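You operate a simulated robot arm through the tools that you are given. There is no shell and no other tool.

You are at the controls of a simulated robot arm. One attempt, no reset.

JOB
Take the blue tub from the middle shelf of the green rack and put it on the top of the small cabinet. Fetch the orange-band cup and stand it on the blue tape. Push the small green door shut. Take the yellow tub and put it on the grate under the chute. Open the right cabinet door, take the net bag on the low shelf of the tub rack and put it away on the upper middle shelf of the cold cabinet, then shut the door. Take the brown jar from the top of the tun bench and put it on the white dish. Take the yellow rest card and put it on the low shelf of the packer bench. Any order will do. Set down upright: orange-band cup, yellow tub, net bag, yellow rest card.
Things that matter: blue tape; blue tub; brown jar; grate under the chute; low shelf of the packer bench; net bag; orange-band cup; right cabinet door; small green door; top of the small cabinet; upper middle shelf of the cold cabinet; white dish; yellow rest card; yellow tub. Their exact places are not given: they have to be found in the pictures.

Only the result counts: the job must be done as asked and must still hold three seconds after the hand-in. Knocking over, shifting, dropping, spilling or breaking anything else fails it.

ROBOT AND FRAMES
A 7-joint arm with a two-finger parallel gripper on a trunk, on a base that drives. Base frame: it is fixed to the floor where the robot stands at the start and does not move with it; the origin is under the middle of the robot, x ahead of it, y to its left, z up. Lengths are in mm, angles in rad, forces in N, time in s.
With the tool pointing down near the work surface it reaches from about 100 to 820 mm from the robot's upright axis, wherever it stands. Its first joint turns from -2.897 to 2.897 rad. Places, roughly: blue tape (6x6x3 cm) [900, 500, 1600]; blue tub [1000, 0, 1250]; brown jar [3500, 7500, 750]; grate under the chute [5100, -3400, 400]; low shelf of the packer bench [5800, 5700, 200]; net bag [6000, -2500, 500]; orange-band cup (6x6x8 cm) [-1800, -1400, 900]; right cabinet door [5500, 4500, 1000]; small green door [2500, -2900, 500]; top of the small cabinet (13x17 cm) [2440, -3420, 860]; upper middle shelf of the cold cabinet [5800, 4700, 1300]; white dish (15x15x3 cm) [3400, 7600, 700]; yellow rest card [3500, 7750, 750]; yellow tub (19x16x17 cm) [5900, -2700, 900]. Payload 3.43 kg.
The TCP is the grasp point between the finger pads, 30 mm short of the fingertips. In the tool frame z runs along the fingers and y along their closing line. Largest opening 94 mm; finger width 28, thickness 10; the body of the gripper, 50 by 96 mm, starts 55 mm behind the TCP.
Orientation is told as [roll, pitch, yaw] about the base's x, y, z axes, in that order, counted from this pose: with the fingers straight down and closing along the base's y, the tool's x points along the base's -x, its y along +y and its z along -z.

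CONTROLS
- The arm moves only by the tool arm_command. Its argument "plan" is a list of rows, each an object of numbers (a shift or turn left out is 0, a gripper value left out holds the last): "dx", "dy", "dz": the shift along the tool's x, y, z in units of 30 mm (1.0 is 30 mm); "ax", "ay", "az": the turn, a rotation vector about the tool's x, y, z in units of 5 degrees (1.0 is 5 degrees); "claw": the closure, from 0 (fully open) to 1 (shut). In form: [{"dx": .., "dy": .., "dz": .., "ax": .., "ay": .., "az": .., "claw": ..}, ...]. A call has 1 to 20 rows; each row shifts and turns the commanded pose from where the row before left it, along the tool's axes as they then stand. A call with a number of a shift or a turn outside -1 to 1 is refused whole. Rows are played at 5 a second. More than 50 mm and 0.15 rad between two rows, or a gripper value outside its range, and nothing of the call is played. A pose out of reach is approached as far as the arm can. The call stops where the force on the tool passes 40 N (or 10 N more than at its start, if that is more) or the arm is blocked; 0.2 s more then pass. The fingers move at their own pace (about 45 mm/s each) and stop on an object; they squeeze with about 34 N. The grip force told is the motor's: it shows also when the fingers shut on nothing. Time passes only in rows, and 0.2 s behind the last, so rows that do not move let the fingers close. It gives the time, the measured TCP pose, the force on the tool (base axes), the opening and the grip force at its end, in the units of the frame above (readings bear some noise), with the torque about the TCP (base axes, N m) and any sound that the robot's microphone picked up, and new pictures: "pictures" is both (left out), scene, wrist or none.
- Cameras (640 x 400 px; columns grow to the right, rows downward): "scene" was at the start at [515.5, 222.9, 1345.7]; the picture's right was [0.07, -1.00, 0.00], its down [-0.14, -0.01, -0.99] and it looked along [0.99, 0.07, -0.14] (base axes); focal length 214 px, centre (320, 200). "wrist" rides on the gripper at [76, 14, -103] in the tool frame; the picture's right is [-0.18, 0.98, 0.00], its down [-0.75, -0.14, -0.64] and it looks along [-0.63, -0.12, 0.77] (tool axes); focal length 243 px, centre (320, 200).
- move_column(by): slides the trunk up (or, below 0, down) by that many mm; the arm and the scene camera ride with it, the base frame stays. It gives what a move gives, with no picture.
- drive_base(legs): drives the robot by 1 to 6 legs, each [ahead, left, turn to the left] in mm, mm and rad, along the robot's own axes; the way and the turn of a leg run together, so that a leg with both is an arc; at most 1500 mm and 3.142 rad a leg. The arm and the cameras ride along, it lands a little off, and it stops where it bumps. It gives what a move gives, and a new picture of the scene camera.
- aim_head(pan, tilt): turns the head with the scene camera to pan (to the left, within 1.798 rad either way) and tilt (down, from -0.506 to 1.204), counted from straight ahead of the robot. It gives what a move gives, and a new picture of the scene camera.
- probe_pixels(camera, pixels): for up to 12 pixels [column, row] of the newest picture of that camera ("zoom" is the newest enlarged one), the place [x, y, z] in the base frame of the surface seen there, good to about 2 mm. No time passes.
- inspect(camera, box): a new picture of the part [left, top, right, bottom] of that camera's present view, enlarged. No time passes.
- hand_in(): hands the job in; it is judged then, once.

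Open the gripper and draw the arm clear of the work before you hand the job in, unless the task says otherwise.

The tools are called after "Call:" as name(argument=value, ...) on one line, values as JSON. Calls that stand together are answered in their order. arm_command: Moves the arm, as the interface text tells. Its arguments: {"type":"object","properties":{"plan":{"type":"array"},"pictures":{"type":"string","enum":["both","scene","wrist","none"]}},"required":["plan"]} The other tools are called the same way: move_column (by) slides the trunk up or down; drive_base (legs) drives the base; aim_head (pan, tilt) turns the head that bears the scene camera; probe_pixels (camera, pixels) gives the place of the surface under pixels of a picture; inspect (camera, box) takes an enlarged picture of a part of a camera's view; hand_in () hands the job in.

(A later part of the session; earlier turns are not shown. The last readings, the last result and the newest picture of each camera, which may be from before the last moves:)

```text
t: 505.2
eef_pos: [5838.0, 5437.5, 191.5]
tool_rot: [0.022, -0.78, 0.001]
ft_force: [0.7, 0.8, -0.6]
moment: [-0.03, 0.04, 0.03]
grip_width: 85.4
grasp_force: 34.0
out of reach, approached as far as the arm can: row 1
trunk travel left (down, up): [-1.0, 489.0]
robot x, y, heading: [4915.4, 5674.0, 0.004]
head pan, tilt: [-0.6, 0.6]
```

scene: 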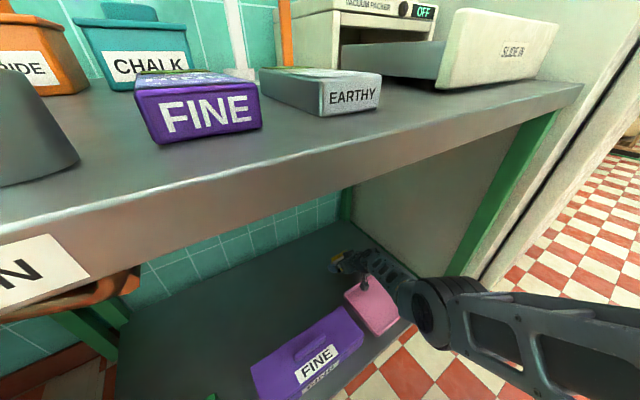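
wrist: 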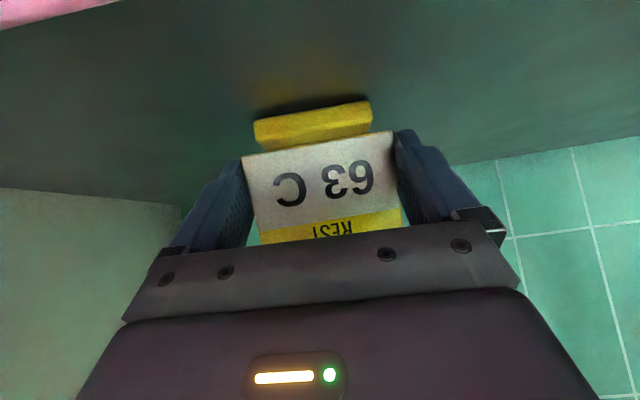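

At the reach limit again; I'll retract 22 mm and then continue lowering.

Call:
arm_command(plan=[{"dx": 0.52, "dz": -0.515}, {}, {"dx": 0.06, "dz": 0.06}, {}, {"dx": 0.06, "dz": 0.06}, {}], pictures="none")

Call:
arm_command(plan=[{"dx": 0.05, "dz": 0.05}, {}, {"dx": 0.05, "dz": 0.05}, {}], pictures="wrist")

```text
t: 506.6
eef_pos: [5819.4, 5435.9, 187.4]
tool_rot: [0.022, -0.785, 0.002]
ft_force: [-3.5, -2.2, 33.1]
moment: [0.94, -0.02, 0.04]
grip_width: 85.5
grasp_force: 33.6
trunk travel left (down, up): [-1.0, 489.0]
robot x, y, heading: [4915.0, 5674.6, -0.0]
head pan, tilt: [-0.6, 0.6]
```

```text
t: 507.6
eef_pos: [5818.0, 5436.5, 183.8]
tool_rot: [0.018, -0.786, 0.003]
ft_force: [2.4, -7.0, 35.0]
moment: [0.67, -0.27, -0.1]
grip_width: 85.9
grasp_force: 34.2
trunk travel left (down, up): [-1.0, 489.0]
robot x, y, heading: [4916.7, 5668.9, 0.0]
head pan, tilt: [-0.6, 0.6]
```

wrist: 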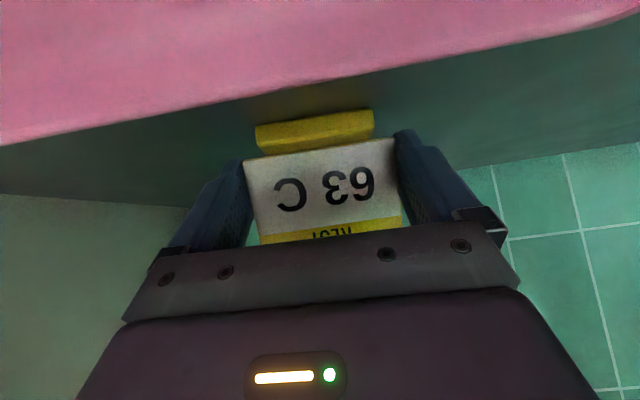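

The card's foot is in contact (35 N, load near the TCP). I'll ease up slightly, then open the gripper.

Call:
arm_command(plan=[{"dx": -0.06, "dz": -0.06}, {}, {"claw": 0.05}, {"claw": 0.0}, {"claw": 0.0}, {}], pictures="wrist")

Call:
inspect(camera="scene", box=[290, 200, 450, 330])

```text
t: 509.0
eef_pos: [5813.5, 5437.7, 181.7]
tool_rot: [0.026, -0.778, -0.001]
ft_force: [-5.8, 10.1, 12.4]
moment: [-0.26, 0.03, -0.15]
grip_width: 88.4
grasp_force: 0.1
trunk travel left (down, up): [-1.0, 489.0]
robot x, y, heading: [4915.5, 5672.2, 0.002]
head pan, tilt: [-0.6, 0.6]
```

wrist: 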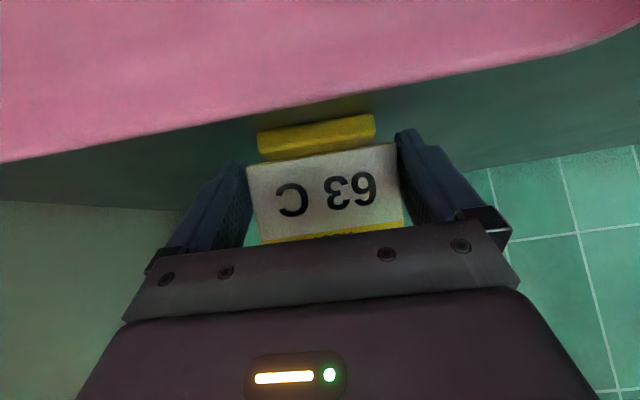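

```text
3.08 times, centred on (370, 265) of scene
```

zoom: 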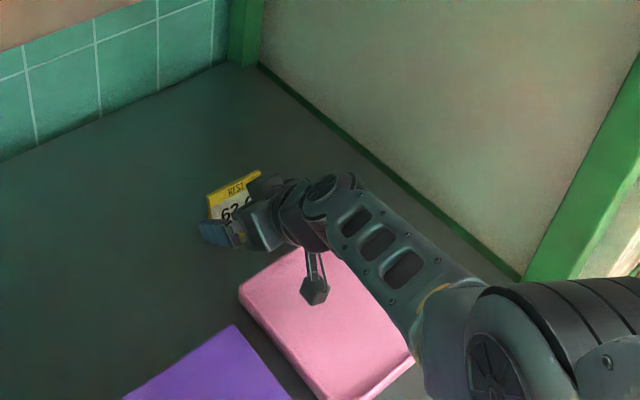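

The fingertips are resting on the shelf, slowing the opening. I'll raise 5 mm and let them open fully.

Call:
arm_command(plan=[{"dx": -0.06, "dz": -0.06, "claw": 0}, {"dx": -0.06, "dz": -0.06, "claw": 0}, {"claw": 0}, {"claw": 0}], pictures="wrist")

Call:
inspect(camera="wrist", box=[160, 60, 480, 280])

```text
t: 510.0
eef_pos: [5814.9, 5438.2, 188.0]
tool_rot: [0.023, -0.78, 0.002]
ft_force: [-0.3, -0.4, -0.6]
moment: [-0.01, 0.01, 0.01]
grip_width: 93.9
grasp_force: 0.1
trunk travel left (down, up): [-1.0, 489.0]
robot x, y, heading: [4917.3, 5671.6, 0.006]
head pan, tilt: [-0.6, 0.6]
```

wrist: 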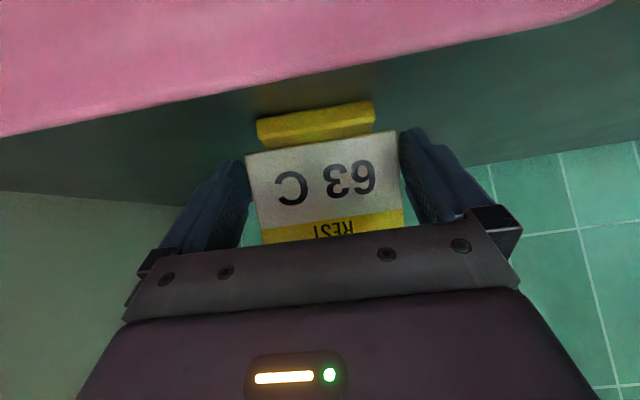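

```text
1.82 times, centred on (320, 170) of wrist
```

zoom: 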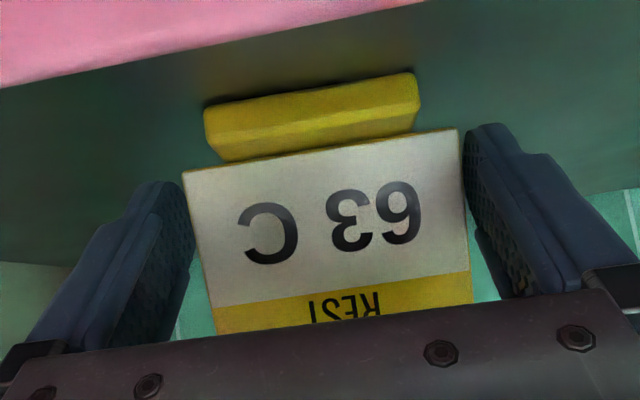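

The card stands free with small gaps both sides. I'll withdraw along the tool axis, back and up.

Call:
arm_command(plan=[{"dz": -0.4}, {"dz": -0.5}, {"dz": -0.8}, {"dz": -1}, {"dz": -1}, {}])

Call:
inspect(camera="scene", box=[290, 200, 450, 330])

```text
t: 511.4
eef_pos: [5736.9, 5432.3, 265.5]
tool_rot: [0.023, -0.78, 0.001]
ft_force: [-0.2, 0.1, -0.4]
moment: [0.04, 0.02, -0.01]
grip_width: 94.2
grasp_force: 0.1
trunk travel left (down, up): [-1.0, 489.0]
robot x, y, heading: [4913.9, 5669.3, 0.001]
head pan, tilt: [-0.6, 0.6]
```

scene: 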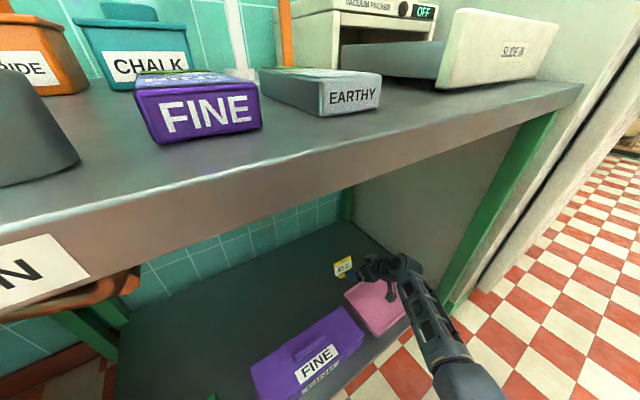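
wrist: 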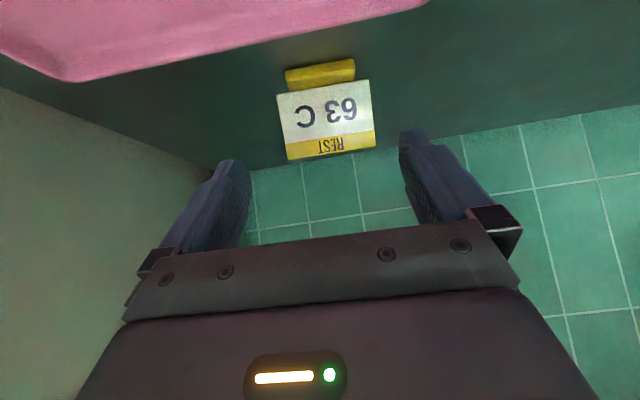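

```text
3.08 times, centred on (370, 265) of scene
```

zoom: 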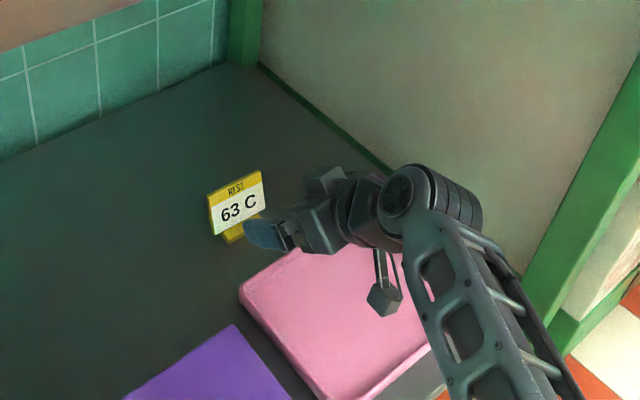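

The yellow card stands upright on the low shelf. Now I back out from under the bench, raise the trunk, and turn to head back south for the cup.

Call:
drive_base(legs=[[-250, 0, 0], [0, 200, 0]])

Call:
move_column(by=400)

Call:
drive_base(legs=[[0, 0, 1.57], [0, -190, 0], [-1500, 0, 0], [-1300, 0, 0]])

```text
t: 514.4
eef_pos: [5484.0, 5636.2, 265.7]
tool_rot: [0.023, -0.781, 0.005]
ft_force: [0.3, 1.2, -0.2]
moment: [0.04, -0.01, -0.01]
grip_width: 94.0
grasp_force: 0.0
trunk travel left (down, up): [-1.0, 489.0]
robot x, y, heading: [4659.6, 5871.6, 0.007]
head pan, tilt: [-0.6, 0.6]
```

scene: 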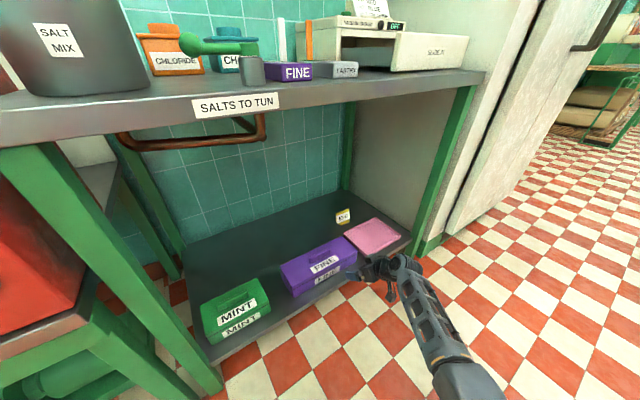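

```text
t: 518.2
eef_pos: [5484.3, 5637.9, 665.6]
tool_rot: [0.022, -0.779, 0.004]
ft_force: [0.4, 0.0, 0.0]
moment: [0.0, 0.01, 0.0]
grip_width: 94.0
grasp_force: 0.1
trunk travel left (down, up): [-401.0, 89.0]
robot x, y, heading: [4662.5, 5869.8, 0.004]
head pan, tilt: [-0.6, 0.6]
```

```text
t: 536.8
eef_pos: [5114.4, 3904.4, 665.9]
tool_rot: [0.022, -0.782, 1.562]
ft_force: [0.1, -0.3, -0.7]
moment: [0.01, 0.01, -0.03]
grip_width: 94.0
grasp_force: 0.0
trunk travel left (down, up): [-401.0, 89.0]
robot x, y, heading: [4868.4, 3082.3, 1.556]
head pan, tilt: [-0.6, 0.6]
```

scene: 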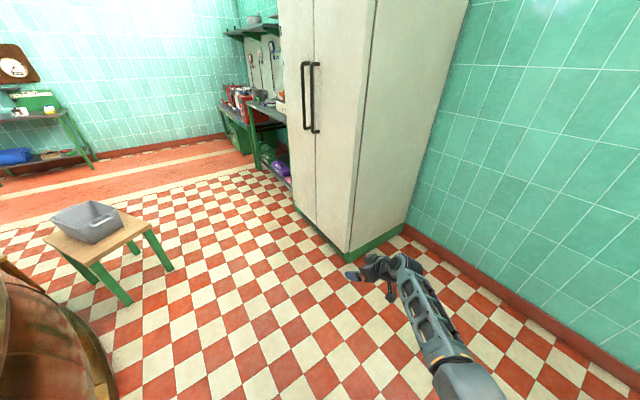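

Cabinet shut and stool intact. I'll continue backing south, shifted to x≈4690.

Call:
drive_base(legs=[[-800, 190, 0.015], [-1500, 0, 0], [-1500, 0, 0], [-1100, 0, 0]])

```text
t: 560.3
eef_pos: [4777.3, -953.2, 665.8]
tool_rot: [0.023, -0.78, 1.561]
ft_force: [0.1, 0.5, 0.0]
moment: [0.01, 0.0, 0.0]
grip_width: 94.0
grasp_force: 0.1
trunk travel left (down, up): [-401.0, 89.0]
robot x, y, heading: [4526.5, -1774.7, 1.563]
head pan, tilt: [-0.6, 0.6]
```

scene: 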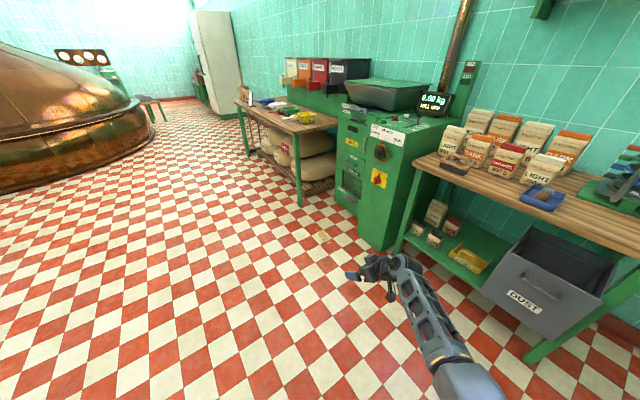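

I'll turn to face -x and drive west along y≈-1775 (clear of cones and stand).

Call:
drive_base(legs=[[0, 0, 1.578], [1500, 0, 0], [1500, 0, 0], [1300, 0, 0]])

Call:
move_column(by=89)

Call:
aim_head(pan=-0.1, tilt=0.25)

```text
t: 584.8
eef_pos: [-603.8, -1506.9, 665.6]
tool_rot: [0.024, -0.78, 3.114]
ft_force: [0.1, 0.0, 1.0]
moment: [0.03, -0.01, -0.01]
grip_width: 93.9
grasp_force: 0.0
trunk travel left (down, up): [-401.0, 89.0]
robot x, y, heading: [207.4, -1768.9, 3.113]
head pan, tilt: [-0.6, 0.6]
```

scene: 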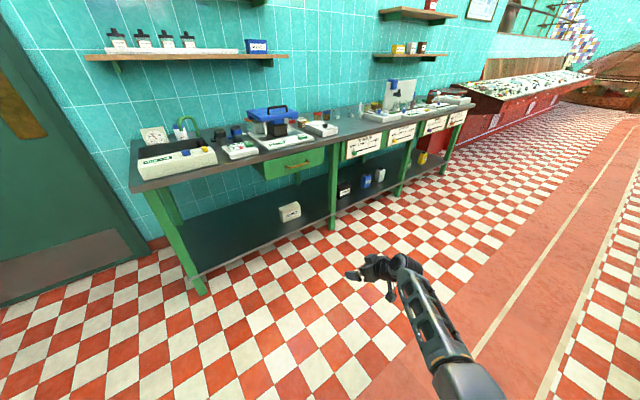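

```text
t: 586.1
eef_pos: [-604.2, -1507.7, 753.9]
tool_rot: [0.023, -0.781, 3.113]
ft_force: [-0.6, 0.6, 0.1]
moment: [0.0, 0.01, -0.02]
grip_width: 93.9
grasp_force: 0.1
trunk travel left (down, up): [-490.0, 0.0]
robot x, y, heading: [209.7, -1768.0, 3.109]
head pan, tilt: [-0.6, 0.6]
```

```text
t: 587.0
eef_pos: [-604.3, -1508.5, 754.5]
tool_rot: [0.022, -0.78, 3.115]
ft_force: [-0.7, 0.2, -0.5]
moment: [-0.01, 0.04, 0.0]
grip_width: 93.6
grasp_force: 0.1
trunk travel left (down, up): [-490.0, 0.0]
robot x, y, heading: [213.0, -1771.5, 3.118]
head pan, tilt: [-0.099, 0.25]
```

scene: 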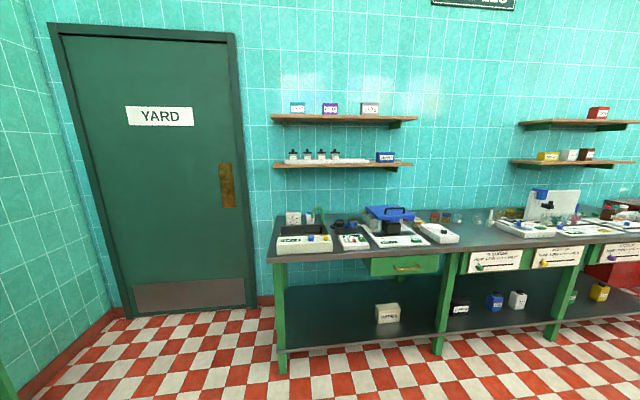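

The lab bench is ahead. I'll zoom on the cups and glassware around (440,215) to find the orange-band cup.

Call:
inspect(camera="scene", box=[400, 190, 520, 260])

Call:
inspect(camera="scene", box=[270, 190, 420, 270])

Call:
inspect(camera="scene", box=[500, 170, 640, 260])

```text
5.33 times, centred on (460, 225) of scene
```

zoom: 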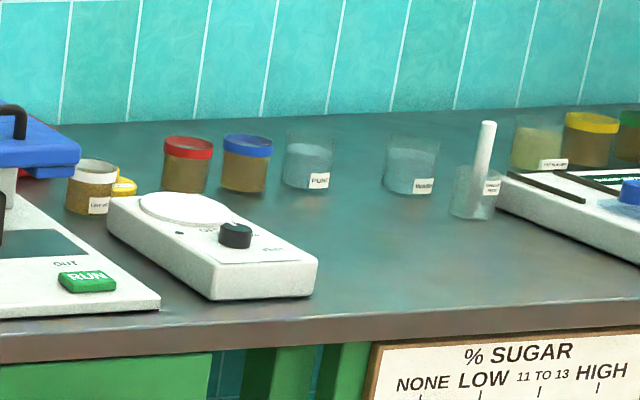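

```text
4.27 times, centred on (345, 230) of scene
```

zoom: 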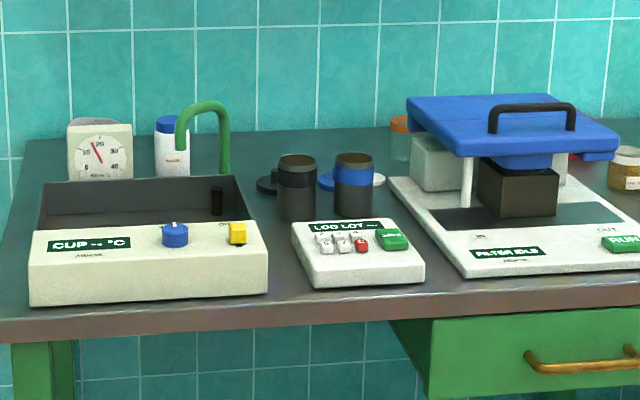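

```text
4.44 times, centred on (570, 215) of scene
```

zoom: 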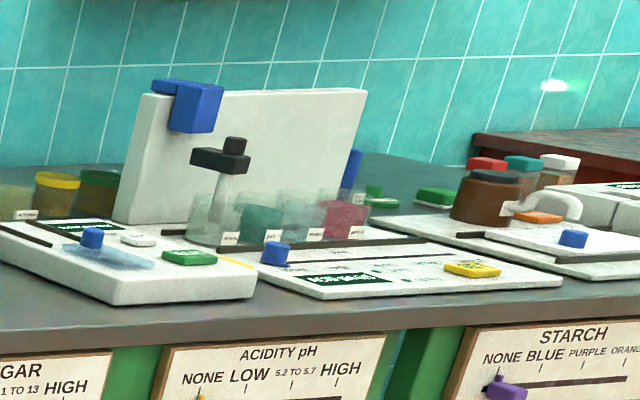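

An orange-rimmed vessel peeks out behind the filter device (zoom (400,125)); dark cups with black and blue bands stand in front. I'll probe these.

Call:
probe_pixels(camera="scene", pixels=[[363, 212], [364, 218], [339, 217], [353, 217], [340, 228], [353, 228], [350, 240], [372, 222], [400, 240], [392, 225], [437, 217], [334, 232]])

Call:
inspect(camera="scene", box=[320, 195, 420, 250])

```text
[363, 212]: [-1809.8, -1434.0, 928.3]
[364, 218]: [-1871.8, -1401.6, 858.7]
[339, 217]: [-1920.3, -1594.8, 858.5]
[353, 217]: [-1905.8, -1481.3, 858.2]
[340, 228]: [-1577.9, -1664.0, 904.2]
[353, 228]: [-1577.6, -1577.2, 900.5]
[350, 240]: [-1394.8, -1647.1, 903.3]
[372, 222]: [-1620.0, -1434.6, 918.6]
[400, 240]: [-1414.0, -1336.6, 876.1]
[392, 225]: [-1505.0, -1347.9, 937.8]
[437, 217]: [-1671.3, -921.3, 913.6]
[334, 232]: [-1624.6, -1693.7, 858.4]
```

```text
6.40 times, centred on (370, 222) of scene
```

zoom: 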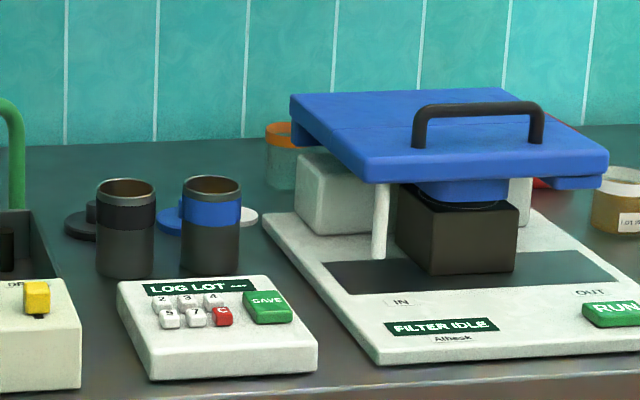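

The orange-band cup stands far back at about (-1812,-1430), z 858–938, behind the filter device. Since it must end on the 1.59 m high tape, I first test in free space whether the arm can hold the tool near-horizontal at z≈1650.

Call:
arm_command(plan=[{"ay": -1, "dy": 0.5}, {"ay": -1, "dy": 0.5}, {"ay": -1, "dy": 0.5}, {"ay": -1, "dy": 0.5}, {"ay": -1, "dy": 0.5}, {"ay": -1, "dy": 0.5}, {"ay": -1, "dy": 0.5}, {"dx": -0.984, "dz": -0.179}, {"dx": -0.984, "dz": -0.179}, {"dx": -0.984, "dz": -0.179}, {"dx": -0.984, "dz": -0.179}, {"dx": -0.984, "dz": -0.179}, {"dx": -0.984, "dz": -0.179}, {"dx": -0.984, "dz": -0.179}, {"dx": -0.984, "dz": -0.179}, {"dx": -0.984, "dz": -0.179}, {"dx": -0.984, "dz": -0.179}, {}], pictures="none")

Call:
arm_command(plan=[{"dx": -0.984, "dz": -0.179}, {"dx": -0.984, "dz": -0.179}, {"dx": -0.984, "dz": -0.179}, {"dx": -0.984, "dz": -0.179}, {"dx": -0.984, "dz": -0.179}, {"dx": -0.984, "dz": -0.179}, {"dx": -0.984, "dz": -0.179}, {"dx": -0.984, "dz": -0.179}, {"dx": -0.984, "dz": -0.179}, {"dx": -0.984, "dz": -0.179}, {"dx": -0.984, "dz": -0.179}, {"dx": -0.984, "dz": -0.179}, {"dx": -0.984, "dz": -0.179}, {"dx": -0.984, "dz": -0.179}, {"dx": -0.984, "dz": -0.179}, {}], pictures="scene")

```text
t: 590.8
eef_pos: [-604.7, -1607.5, 1055.0]
tool_rot: [0.09, -1.391, 3.039]
ft_force: [-0.4, 0.3, 1.0]
moment: [-0.05, -0.02, -0.03]
grip_width: 93.9
grasp_force: 0.2
trunk travel left (down, up): [-490.0, 0.0]
robot x, y, heading: [210.2, -1768.3, 3.115]
head pan, tilt: [-0.099, 0.25]
```

```text
t: 594.2
eef_pos: [-606.2, -1599.9, 1506.1]
tool_rot: [0.094, -1.389, 3.037]
ft_force: [0.9, -0.2, -0.5]
moment: [-0.01, 0.0, 0.01]
grip_width: 93.7
grasp_force: 0.0
trunk travel left (down, up): [-490.0, 0.0]
robot x, y, heading: [208.5, -1771.4, 3.113]
head pan, tilt: [-0.099, 0.25]
```

scene: 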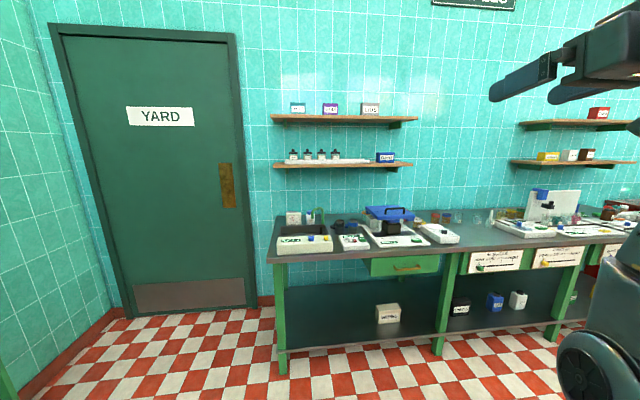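

Reached z=1506 at 80° with no limit. I'll go another 150 mm up to confirm z≈1660.

Call:
arm_command(plan=[{"dx": -0.984, "dz": -0.179}, {"dx": -0.984, "dz": -0.179}, {"dx": -0.984, "dz": -0.179}, {"dx": -0.984, "dz": -0.179}, {"dx": -0.984, "dz": -0.179}, {"dx": -0.7, "dz": -0.13}, {}], pictures="none")

```text
t: 595.8
eef_pos: [-603.9, -1598.3, 1680.3]
tool_rot: [0.09, -1.391, 3.042]
ft_force: [0.7, -0.2, -0.3]
moment: [0.0, 0.0, 0.02]
grip_width: 93.9
grasp_force: 0.1
trunk travel left (down, up): [-490.0, 0.0]
robot x, y, heading: [212.0, -1770.9, 3.116]
head pan, tilt: [-0.099, 0.25]
```

z=1680 works at 80°. I'll test whether a 55° pitch is also reachable up here, which would avoid a regrasp.

Call:
arm_command(plan=[{"dx": 0.984, "dz": 0.179}, {"ay": 1}, {"ay": 1}, {"ay": 1}, {"ay": 1}, {"ay": 1}, {}], pictures="none")

```text
t: 597.4
eef_pos: [-602.8, -1597.1, 1647.3]
tool_rot: [0.029, -0.952, 3.108]
ft_force: [0.1, 0.0, -0.6]
moment: [0.0, 0.04, 0.04]
grip_width: 94.3
grasp_force: 0.0
trunk travel left (down, up): [-490.0, 0.0]
robot x, y, heading: [209.7, -1770.2, 3.113]
head pan, tilt: [-0.099, 0.25]
```

A 55° pitch is reachable at z≈1647, so no regrasp is needed. Now I'll probe the filter device and cup geometry in the last zoom to plan the grasp.

Call:
probe_pixels(camera="zoom", pixels=[[365, 170], [295, 105], [550, 98], [600, 155], [480, 107], [320, 165], [300, 200], [280, 132], [270, 135], [292, 128], [285, 170], [272, 175]])

Call:
probe_pixels(camera="zoom", pixels=[[210, 180], [240, 215], [125, 180], [90, 215], [170, 215], [250, 217], [200, 300], [120, 285], [380, 250], [310, 210], [440, 140], [20, 110]])

```text
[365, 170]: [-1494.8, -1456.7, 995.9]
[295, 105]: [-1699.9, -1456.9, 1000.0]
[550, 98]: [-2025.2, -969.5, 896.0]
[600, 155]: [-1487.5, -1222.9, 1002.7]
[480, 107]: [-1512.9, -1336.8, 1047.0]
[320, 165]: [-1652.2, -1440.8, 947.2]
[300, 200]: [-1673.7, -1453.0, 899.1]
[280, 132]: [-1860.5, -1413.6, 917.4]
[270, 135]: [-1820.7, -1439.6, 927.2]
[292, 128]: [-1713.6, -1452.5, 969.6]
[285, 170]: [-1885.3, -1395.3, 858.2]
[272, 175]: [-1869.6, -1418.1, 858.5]
```

```text
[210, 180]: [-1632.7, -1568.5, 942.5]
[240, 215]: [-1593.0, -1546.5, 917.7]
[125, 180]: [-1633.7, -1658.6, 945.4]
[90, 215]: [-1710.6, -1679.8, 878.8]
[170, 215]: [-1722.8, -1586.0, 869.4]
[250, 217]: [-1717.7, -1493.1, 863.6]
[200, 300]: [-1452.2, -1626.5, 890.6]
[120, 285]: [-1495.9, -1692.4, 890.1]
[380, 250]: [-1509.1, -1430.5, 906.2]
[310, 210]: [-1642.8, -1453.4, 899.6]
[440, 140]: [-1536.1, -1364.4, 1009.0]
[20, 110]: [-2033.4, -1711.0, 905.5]
```

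The blue lid (z≈1000) spans x -1495..-1715, y>-1457, so I'll come at the cup from the bench's left end. I'll check the wall shelves' and left-end items' positions.

Call:
probe_pixels(camera="scene", pixels=[[340, 120], [400, 120], [276, 118], [340, 167], [276, 165], [294, 217], [310, 217], [320, 212], [276, 250], [305, 245], [272, 262], [385, 157]])

```text
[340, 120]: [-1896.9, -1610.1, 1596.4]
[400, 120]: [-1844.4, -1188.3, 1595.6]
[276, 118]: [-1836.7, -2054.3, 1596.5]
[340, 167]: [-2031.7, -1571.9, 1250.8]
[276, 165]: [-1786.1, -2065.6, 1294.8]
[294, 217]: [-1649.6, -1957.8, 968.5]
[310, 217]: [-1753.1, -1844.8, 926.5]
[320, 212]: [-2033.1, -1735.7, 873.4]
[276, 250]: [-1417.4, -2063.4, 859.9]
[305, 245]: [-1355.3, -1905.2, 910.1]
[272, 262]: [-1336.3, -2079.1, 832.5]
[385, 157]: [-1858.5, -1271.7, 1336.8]
```

The bench runs to y≈-2080 and the wall shelves are at z≈1295/1596, x≤-1786. I'll drive closer (arm still high) to look down at the cup from the bench front.

Call:
drive_base(legs=[[1000, 0, 0.02]])

Call:
aim_head(pan=-0.65, tilt=0.55)

```text
t: 602.3
eef_pos: [-1557.9, -1657.6, 1645.8]
tool_rot: [0.027, -0.954, -3.11]
ft_force: [0.6, -0.4, 0.3]
moment: [-0.02, -0.01, -0.03]
grip_width: 94.0
grasp_force: 0.0
trunk travel left (down, up): [-490.0, 0.0]
robot x, y, heading: [-737.1, -1773.6, -3.097]
head pan, tilt: [-0.099, 0.25]
```

scene: 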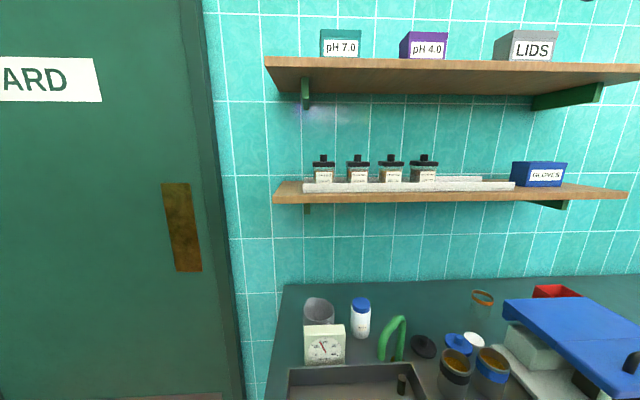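

```text
t: 603.3
eef_pos: [-1558.3, -1656.2, 1645.8]
tool_rot: [0.027, -0.955, -3.112]
ft_force: [0.0, -0.3, -0.7]
moment: [0.0, 0.0, 0.0]
grip_width: 93.9
grasp_force: 0.1
trunk travel left (down, up): [-490.0, 0.0]
robot x, y, heading: [-733.8, -1775.1, -3.102]
head pan, tilt: [-0.649, 0.55]
```

scene: 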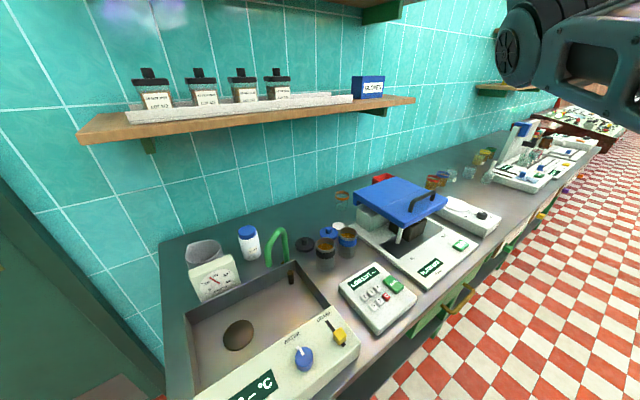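

The cup's orange ring is visible at (343,196). I'll zoom in and probe around it.

Call:
inspect(camera="scene", box=[290, 160, 450, 270])

```text
3.64 times, centred on (370, 215) of scene
```

zoom: 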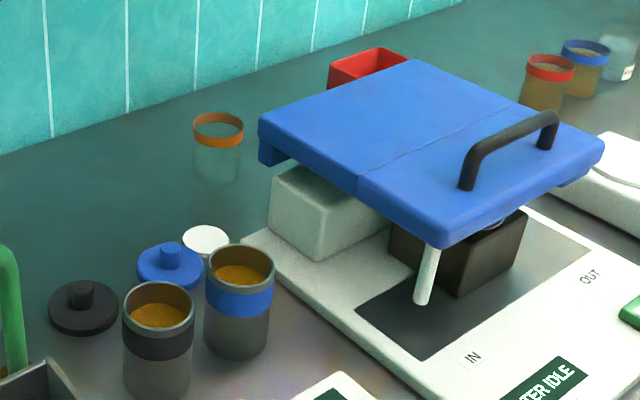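

Call:
probe_pixels(camera="zoom", pixels=[[218, 143], [196, 128], [242, 132], [218, 117], [218, 135], [205, 165], [235, 170], [218, 180], [200, 180], [240, 178], [232, 141], [203, 139]])

Call:
probe_pixels(camera="zoom", pixels=[[262, 125], [270, 160], [345, 190], [410, 65], [360, 55], [280, 200], [205, 238], [170, 260], [170, 245], [240, 262], [310, 190], [300, 145]])

```text
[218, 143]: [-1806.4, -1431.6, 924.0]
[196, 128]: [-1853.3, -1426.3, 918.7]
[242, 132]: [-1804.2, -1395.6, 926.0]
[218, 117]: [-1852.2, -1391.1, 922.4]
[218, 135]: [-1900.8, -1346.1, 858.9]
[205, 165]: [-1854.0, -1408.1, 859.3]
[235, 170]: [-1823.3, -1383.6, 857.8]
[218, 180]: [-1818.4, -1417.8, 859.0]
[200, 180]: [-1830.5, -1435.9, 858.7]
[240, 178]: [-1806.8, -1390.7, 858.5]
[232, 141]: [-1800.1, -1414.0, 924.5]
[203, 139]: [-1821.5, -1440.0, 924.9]
```

```text
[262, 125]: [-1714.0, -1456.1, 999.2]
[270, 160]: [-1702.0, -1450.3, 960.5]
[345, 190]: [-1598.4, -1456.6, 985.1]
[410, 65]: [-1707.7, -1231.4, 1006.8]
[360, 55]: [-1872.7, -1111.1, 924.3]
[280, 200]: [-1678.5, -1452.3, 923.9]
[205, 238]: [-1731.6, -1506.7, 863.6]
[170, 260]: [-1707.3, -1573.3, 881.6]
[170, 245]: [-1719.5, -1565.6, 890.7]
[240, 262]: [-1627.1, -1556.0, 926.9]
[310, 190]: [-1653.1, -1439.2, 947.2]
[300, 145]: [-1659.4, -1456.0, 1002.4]
```

Cup centre fits to (-1830,-1411), r=30. I'll back off 500 mm and set up the arm in free space: pitch 45°, z≈1120, shifted right, then yawed right so it can come in from the left of the filter device.

Call:
drive_base(legs=[[-550, 0, 0]])

Call:
arm_command(plan=[{"ay": 1}, {"ay": 1}, {"dx": 0.703, "dz": 0.711}, {"dx": 0.703, "dz": 0.711}, {"dx": 0.703, "dz": 0.711}, {"dx": 0.703, "dz": 0.711}, {"dx": 0.703, "dz": 0.711}, {"dx": 0.703, "dz": 0.711}, {"dx": 0.703, "dz": 0.711}, {"dx": 0.703, "dz": 0.711}, {"dx": 0.703, "dz": 0.711}, {"dx": 0.703, "dz": 0.711}, {"dx": 0.703, "dz": 0.711}, {"dx": 0.703, "dz": 0.711}, {"dx": 0.703, "dz": 0.711}, {"dx": 0.703, "dz": 0.711}, {"dx": 0.703, "dz": 0.711}, {"dx": 0.703, "dz": 0.711}, {"dx": 0.703, "dz": 0.711}, {}], pictures="none")

Call:
arm_command(plan=[{"dx": -0.334, "dz": 0.33, "dy": -0.957}, {"dx": -0.334, "dz": 0.33, "dy": -0.957}, {"dx": -0.334, "dz": 0.33, "dy": -0.957}, {"dx": -0.334, "dz": 0.33, "dy": -0.957}, {"dx": -0.334, "dz": 0.33, "dy": -0.957}, {"dx": -0.334, "dz": 0.33, "dy": -0.957}, {"dx": -0.334, "dz": 0.33, "dy": -0.957}, {"dx": -0.334, "dz": 0.33, "dy": -0.957}, {"dx": -0.334, "dz": 0.33, "dy": -0.957}, {"dx": -0.334, "dz": 0.33, "dy": -0.957}, {}], pictures="none")

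Call:
arm_command(plan=[{"ax": 0.7, "az": 0.71}, {"ax": 0.7, "az": 0.71}, {"ax": 0.7, "az": 0.71}, {"ax": 0.7, "az": 0.71}, {"ax": 0.7, "az": 0.71}, {"ax": 0.7, "az": 0.71}, {"ax": 0.7, "az": 0.71}, {"ax": 0.7, "az": 0.71}, {"ax": 0.7, "az": 0.71}, {"ax": 0.7, "az": 0.71}, {"ax": 0.7, "az": 0.71}, {}], pictures="scene")

```text
t: 606.5
eef_pos: [-996.0, -1640.3, 1646.4]
tool_rot: [0.028, -0.954, -3.1]
ft_force: [-0.1, -1.0, 0.7]
moment: [0.04, -0.01, -0.01]
grip_width: 94.1
grasp_force: 0.0
trunk travel left (down, up): [-490.0, 0.0]
robot x, y, heading: [-169.2, -1750.9, -3.09]
head pan, tilt: [-0.649, 0.55]
```

scene: 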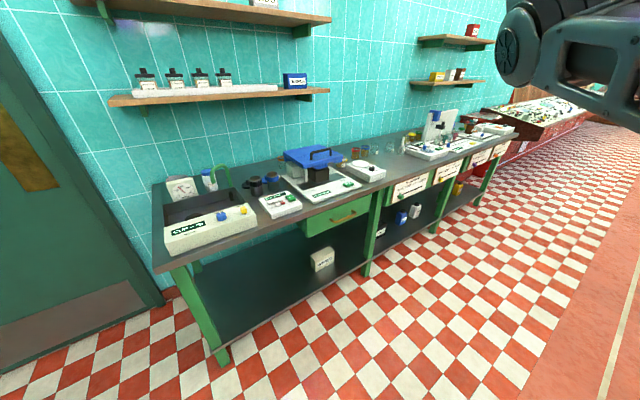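

```text
t: 610.7
eef_pos: [-995.4, -1648.0, 1137.4]
tool_rot: [0.021, -0.78, -3.093]
ft_force: [0.5, 0.0, 0.6]
moment: [0.03, -0.01, 0.0]
grip_width: 94.0
grasp_force: 0.0
trunk travel left (down, up): [-490.0, 0.0]
robot x, y, heading: [-167.9, -1752.6, -3.092]
head pan, tilt: [-0.649, 0.55]
```

```text
t: 613.1
eef_pos: [-1154.2, -1370.9, 1131.2]
tool_rot: [0.022, -0.78, -3.093]
ft_force: [0.8, -0.3, -1.0]
moment: [0.01, -0.01, 0.01]
grip_width: 94.0
grasp_force: 0.1
trunk travel left (down, up): [-490.0, 0.0]
robot x, y, heading: [-172.1, -1747.1, -3.091]
head pan, tilt: [-0.649, 0.55]
```

```text
t: 615.7
eef_pos: [-1154.7, -1371.3, 1131.6]
tool_rot: [0.016, -0.766, 2.236]
ft_force: [-0.6, 0.3, 0.1]
moment: [0.0, -0.01, 0.01]
grip_width: 93.9
grasp_force: 0.1
trunk travel left (down, up): [-490.0, 0.0]
robot x, y, heading: [-172.4, -1747.6, -3.093]
head pan, tilt: [-0.649, 0.55]
```

scene: 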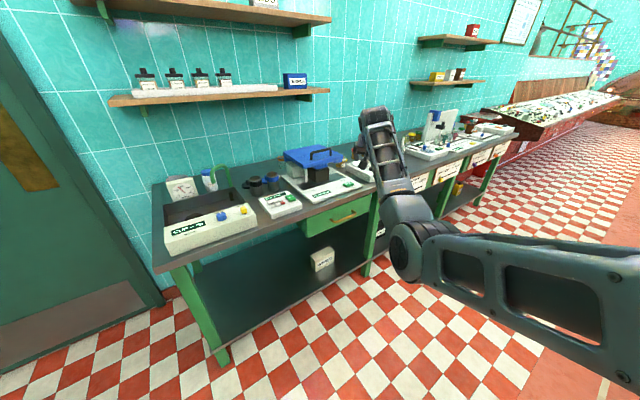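

All reachable: tool yaw 2.236, pitch 44° at (963,-424) relative. I'll probe the elbow and forearm heights to be sure they clear the bench items.

Call:
probe_pixels(camera="scene", pixels=[[405, 245], [400, 265], [395, 215], [380, 160], [375, 115], [420, 250], [440, 270], [500, 280], [410, 280]])

```text
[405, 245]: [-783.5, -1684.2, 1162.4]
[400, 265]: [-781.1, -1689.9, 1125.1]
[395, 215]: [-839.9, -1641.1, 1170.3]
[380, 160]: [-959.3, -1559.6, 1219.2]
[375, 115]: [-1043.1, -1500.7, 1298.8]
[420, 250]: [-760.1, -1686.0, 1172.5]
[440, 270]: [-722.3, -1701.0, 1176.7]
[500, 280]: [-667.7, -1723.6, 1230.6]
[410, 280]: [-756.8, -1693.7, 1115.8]
```

Elbow bottom is about z=1110 now. Because of the wall shelf (z≈1275) and blue lid (z≈1000), I'll go in at z≈1000 along y≈-1530 left of the lid, then strafe right to the cup. First lower here by 131 mm.

Call:
arm_command(plan=[{"dx": 0.693, "dz": 0.72}, {"dx": 0.693, "dz": 0.72}, {"dx": 0.693, "dz": 0.72}, {"dx": 0.693, "dz": 0.72}, {"dx": 0.27, "dz": 0.28}, {}], pictures="none")

Call:
drive_base(legs=[[0, 126, 0], [450, 0, 0]])

Call:
aim_head(pan=-0.6, tilt=0.45)

```text
t: 617.1
eef_pos: [-1153.7, -1372.2, 1000.2]
tool_rot: [0.016, -0.765, 2.237]
ft_force: [0.0, 0.2, 0.3]
moment: [0.0, 0.05, -0.03]
grip_width: 94.0
grasp_force: 0.1
trunk travel left (down, up): [-490.0, 0.0]
robot x, y, heading: [-170.0, -1751.8, -3.092]
head pan, tilt: [-0.649, 0.55]
```

```text
t: 620.3
eef_pos: [-1509.9, -1500.6, 997.0]
tool_rot: [0.002, -0.753, 2.224]
ft_force: [1.8, -0.9, 1.3]
moment: [0.0, -0.01, -0.11]
grip_width: 94.2
grasp_force: 0.0
trunk travel left (down, up): [-490.0, 0.0]
robot x, y, heading: [-537.0, -1890.8, -3.103]
head pan, tilt: [-0.649, 0.55]
stopped in leg 2: the force on the tool passed its limit at 185 N (the readings are from after the stop); the commanded pose is now the measured one
```

scene: 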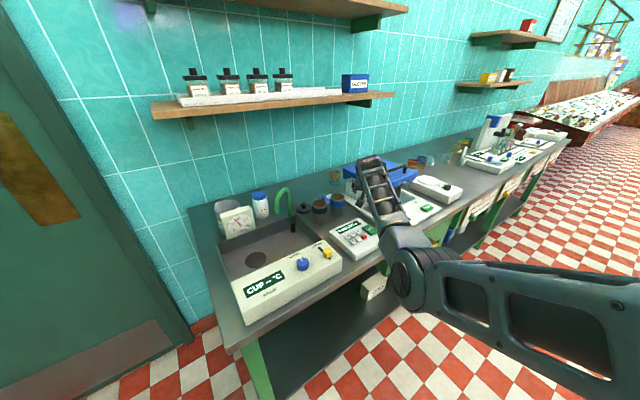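

```text
t: 620.9
eef_pos: [-1509.8, -1500.6, 995.2]
tool_rot: [0.002, -0.752, 2.222]
ft_force: [2.8, 1.9, 1.5]
moment: [0.07, -0.02, -0.16]
grip_width: 93.8
grasp_force: 0.1
trunk travel left (down, up): [-490.0, 0.0]
robot x, y, heading: [-534.8, -1892.2, -3.101]
head pan, tilt: [-0.6, 0.45]
```

scene: 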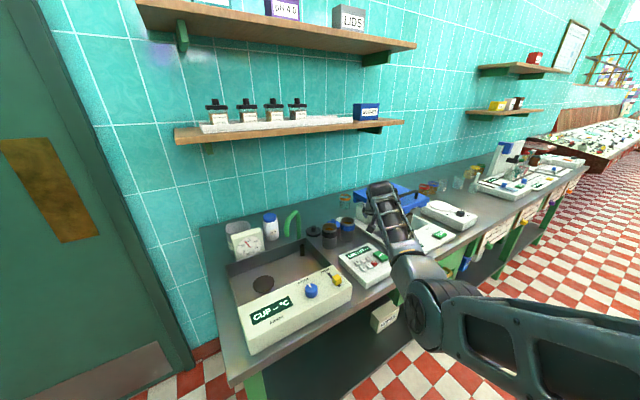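

A finger hit the blue lid's front-left corner (I was ~30 mm too far right). I'll back straight off and check whether anything moved.

Call:
drive_base(legs=[[-150, 0, 0]])

Call:
inspect(camera="scene", box=[300, 160, 460, 270])

```text
t: 622.3
eef_pos: [-1362.7, -1499.9, 995.7]
tool_rot: [0.002, -0.751, 2.23]
ft_force: [-0.4, -0.6, 0.2]
moment: [0.01, -0.01, 0.02]
grip_width: 93.7
grasp_force: 0.2
trunk travel left (down, up): [-490.0, 0.0]
robot x, y, heading: [-384.9, -1886.9, -3.098]
head pan, tilt: [-0.6, 0.45]
```

scene: 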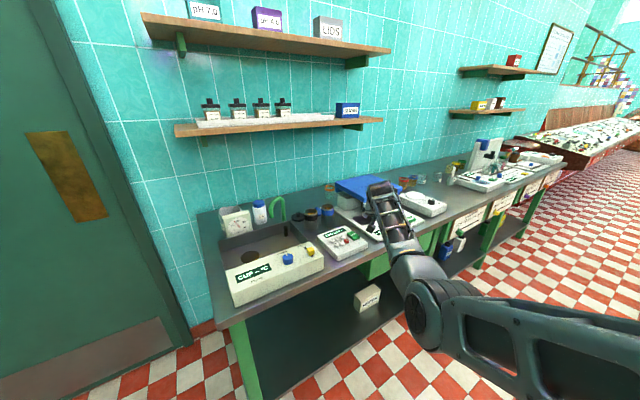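

```text
3.64 times, centred on (380, 215) of scene
```

zoom: 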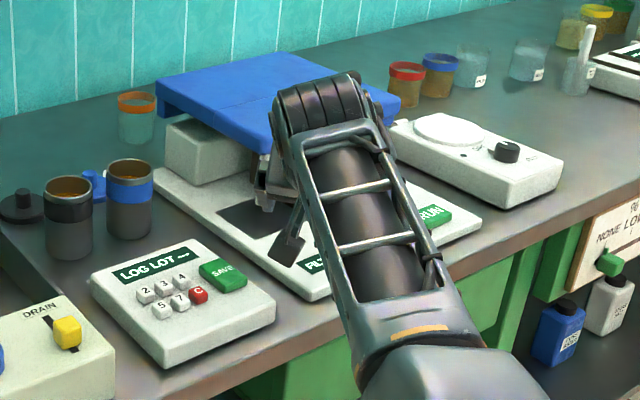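

I'll probe the blue lid and device to compare with the earlier coordinates (left edge y=-1457, back corner (-1714,-1456,999)).

Call:
probe_pixels(camera="zoom", pixels=[[162, 85], [262, 140], [200, 110], [190, 140], [205, 165], [240, 75], [170, 180], [250, 230], [136, 98], [134, 130], [160, 215], [180, 190]])

```text
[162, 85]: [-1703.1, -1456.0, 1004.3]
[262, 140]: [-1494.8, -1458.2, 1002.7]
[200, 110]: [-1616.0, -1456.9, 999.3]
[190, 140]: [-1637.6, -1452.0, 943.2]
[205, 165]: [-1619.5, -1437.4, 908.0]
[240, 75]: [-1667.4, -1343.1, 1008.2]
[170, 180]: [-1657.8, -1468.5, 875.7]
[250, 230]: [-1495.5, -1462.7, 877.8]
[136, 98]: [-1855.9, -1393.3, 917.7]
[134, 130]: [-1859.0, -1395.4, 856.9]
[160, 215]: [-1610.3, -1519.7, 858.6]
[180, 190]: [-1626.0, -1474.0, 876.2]
```

Nothing moved (lid edge still y=-1457). I'll narrow the fingers to 75 mm, shift further left, and advance with ~50 mm margin to the lid.

Call:
arm_command(plan=[{"claw": 0.2}, {"claw": 0.2}, {}], pictures="none")

Call:
drive_base(legs=[[0, 48, 0], [230, 0, 0]])

Call:
inspect(camera="scene", box=[250, 140, 470, 290])

```text
t: 623.1
eef_pos: [-1362.0, -1498.7, 996.5]
tool_rot: [0.001, -0.753, 2.228]
ft_force: [-0.1, 0.2, 0.7]
moment: [0.0, 0.0, 0.02]
grip_width: 75.2
grasp_force: 0.0
trunk travel left (down, up): [-490.0, 0.0]
robot x, y, heading: [-386.4, -1882.6, -3.093]
head pan, tilt: [-0.6, 0.45]
```

```text
t: 625.4
eef_pos: [-1597.4, -1563.6, 995.0]
tool_rot: [0.001, -0.75, 2.235]
ft_force: [0.2, 0.8, -0.3]
moment: [0.0, 0.01, -0.01]
grip_width: 75.0
grasp_force: 0.1
trunk travel left (down, up): [-490.0, 0.0]
robot x, y, heading: [-620.0, -1943.6, -3.094]
head pan, tilt: [-0.6, 0.45]
```

scene: 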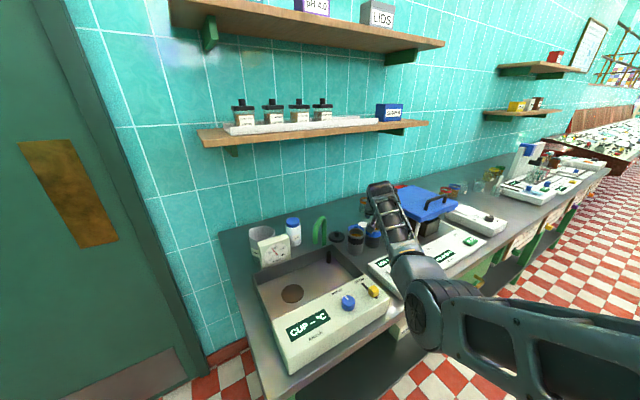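

```text
2.67 times, centred on (360, 215) of scene
```

zoom: 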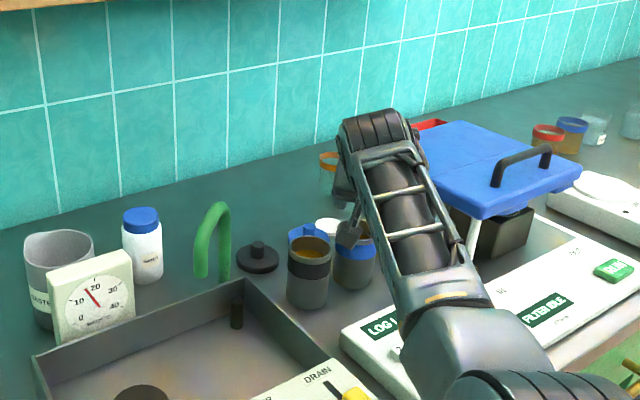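

Clear so far. I'll continue ahead 233 mm.

Call:
drive_base(legs=[[120, 0, 0], [113, 0, 0]])

Call:
arm_command(plan=[{}])

```text
t: 627.4
eef_pos: [-1833.8, -1575.2, 996.4]
tool_rot: [0.002, -0.752, 2.232]
ft_force: [0.2, -0.8, 0.4]
moment: [-0.02, 0.0, -0.04]
grip_width: 75.2
grasp_force: 0.0
trunk travel left (down, up): [-490.0, 0.0]
robot x, y, heading: [-857.7, -1953.5, -3.09]
head pan, tilt: [-0.6, 0.45]
```

scene: 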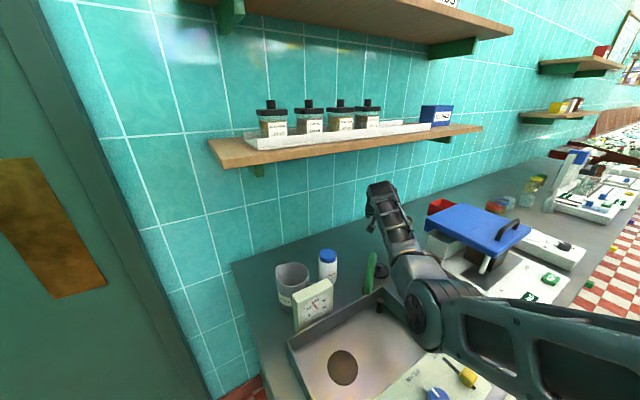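

```text
t: 627.8
eef_pos: [-1833.9, -1575.1, 996.5]
tool_rot: [0.001, -0.751, 2.233]
ft_force: [-0.9, -0.2, -0.3]
moment: [0.03, 0.0, -0.01]
grip_width: 75.2
grasp_force: 0.0
trunk travel left (down, up): [-490.0, 0.0]
robot x, y, heading: [-853.6, -1956.0, -3.089]
head pan, tilt: [-0.6, 0.45]
```

scene: 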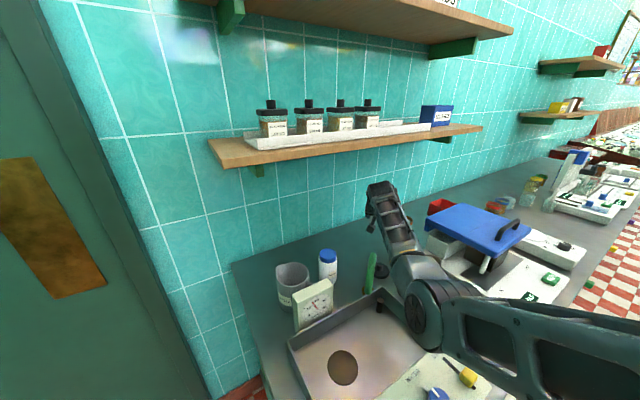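
wrist: 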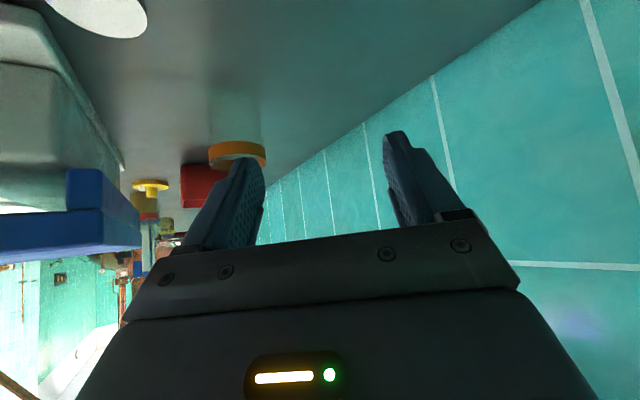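

The orange ring appears at (237,152) in the wrist view. I'll strafe right 164 mm (pure +y, well behind the lid) to sit above the cup.

Call:
drive_base(legs=[[-12, -120, 0]])

Call:
arm_command(plan=[{}], pictures="wrist")

```text
t: 629.1
eef_pos: [-1827.5, -1454.3, 997.1]
tool_rot: [0.002, -0.752, 2.233]
ft_force: [-0.4, -0.6, -0.3]
moment: [0.0, -0.01, 0.02]
grip_width: 75.2
grasp_force: 0.0
trunk travel left (down, up): [-490.0, 0.0]
robot x, y, heading: [-845.4, -1836.5, -3.09]
head pan, tilt: [-0.6, 0.45]
```

scene: 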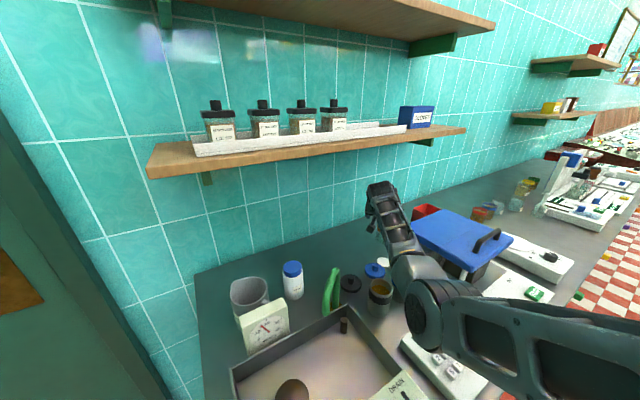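

```text
t: 629.5
eef_pos: [-1827.7, -1455.7, 997.3]
tool_rot: [0.001, -0.751, 2.235]
ft_force: [0.6, -0.5, 0.4]
moment: [-0.01, 0.0, 0.01]
grip_width: 75.2
grasp_force: 0.0
trunk travel left (down, up): [-490.0, 0.0]
robot x, y, heading: [-853.6, -1836.5, -3.095]
head pan, tilt: [-0.6, 0.45]
```

wrist: 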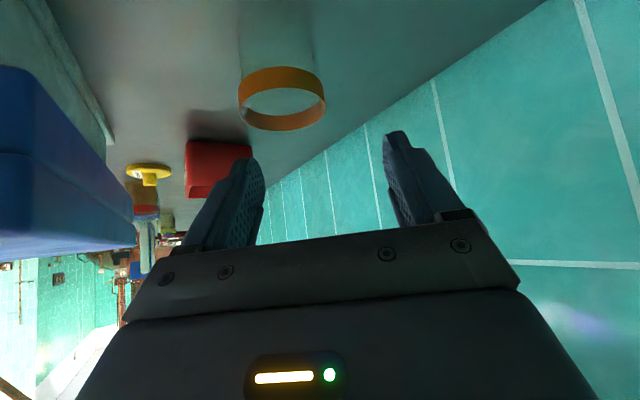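

The cup's ring is at (282,98). I'll probe it from the wrist camera to refine its centre.

Call:
probe_pixels(camera="wrist", pixels=[[243, 100], [322, 100], [265, 78], [300, 76], [282, 122], [255, 115], [315, 115], [282, 77]])

```text
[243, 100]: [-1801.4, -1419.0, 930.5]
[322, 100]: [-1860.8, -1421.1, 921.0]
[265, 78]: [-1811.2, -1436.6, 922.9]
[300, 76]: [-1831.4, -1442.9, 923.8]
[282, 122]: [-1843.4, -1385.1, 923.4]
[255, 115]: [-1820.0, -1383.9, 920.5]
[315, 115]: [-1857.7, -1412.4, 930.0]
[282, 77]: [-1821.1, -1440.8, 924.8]
```

Cup centre ≈ (-1831,-1412), r≈30.5. I'll move over it and lower to z≈902.

Call:
arm_command(plan=[{"dx": -0.44, "dz": 0.41, "dy": -0.405}, {"dx": -0.44, "dz": 0.41, "dy": -0.405}, {}], pictures="wrist")

```text
t: 630.3
eef_pos: [-1830.3, -1410.0, 996.2]
tool_rot: [0.003, -0.752, 2.232]
ft_force: [0.1, 0.2, -0.5]
moment: [0.04, 0.0, -0.02]
grip_width: 75.3
grasp_force: 0.1
trunk travel left (down, up): [-490.0, 0.0]
robot x, y, heading: [-849.2, -1835.4, -3.096]
head pan, tilt: [-0.6, 0.45]
```

wrist: 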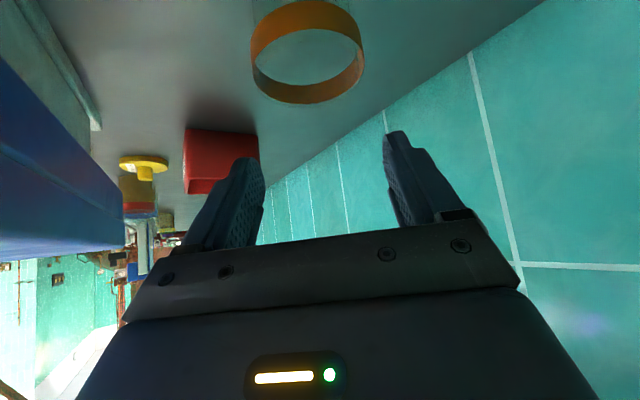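

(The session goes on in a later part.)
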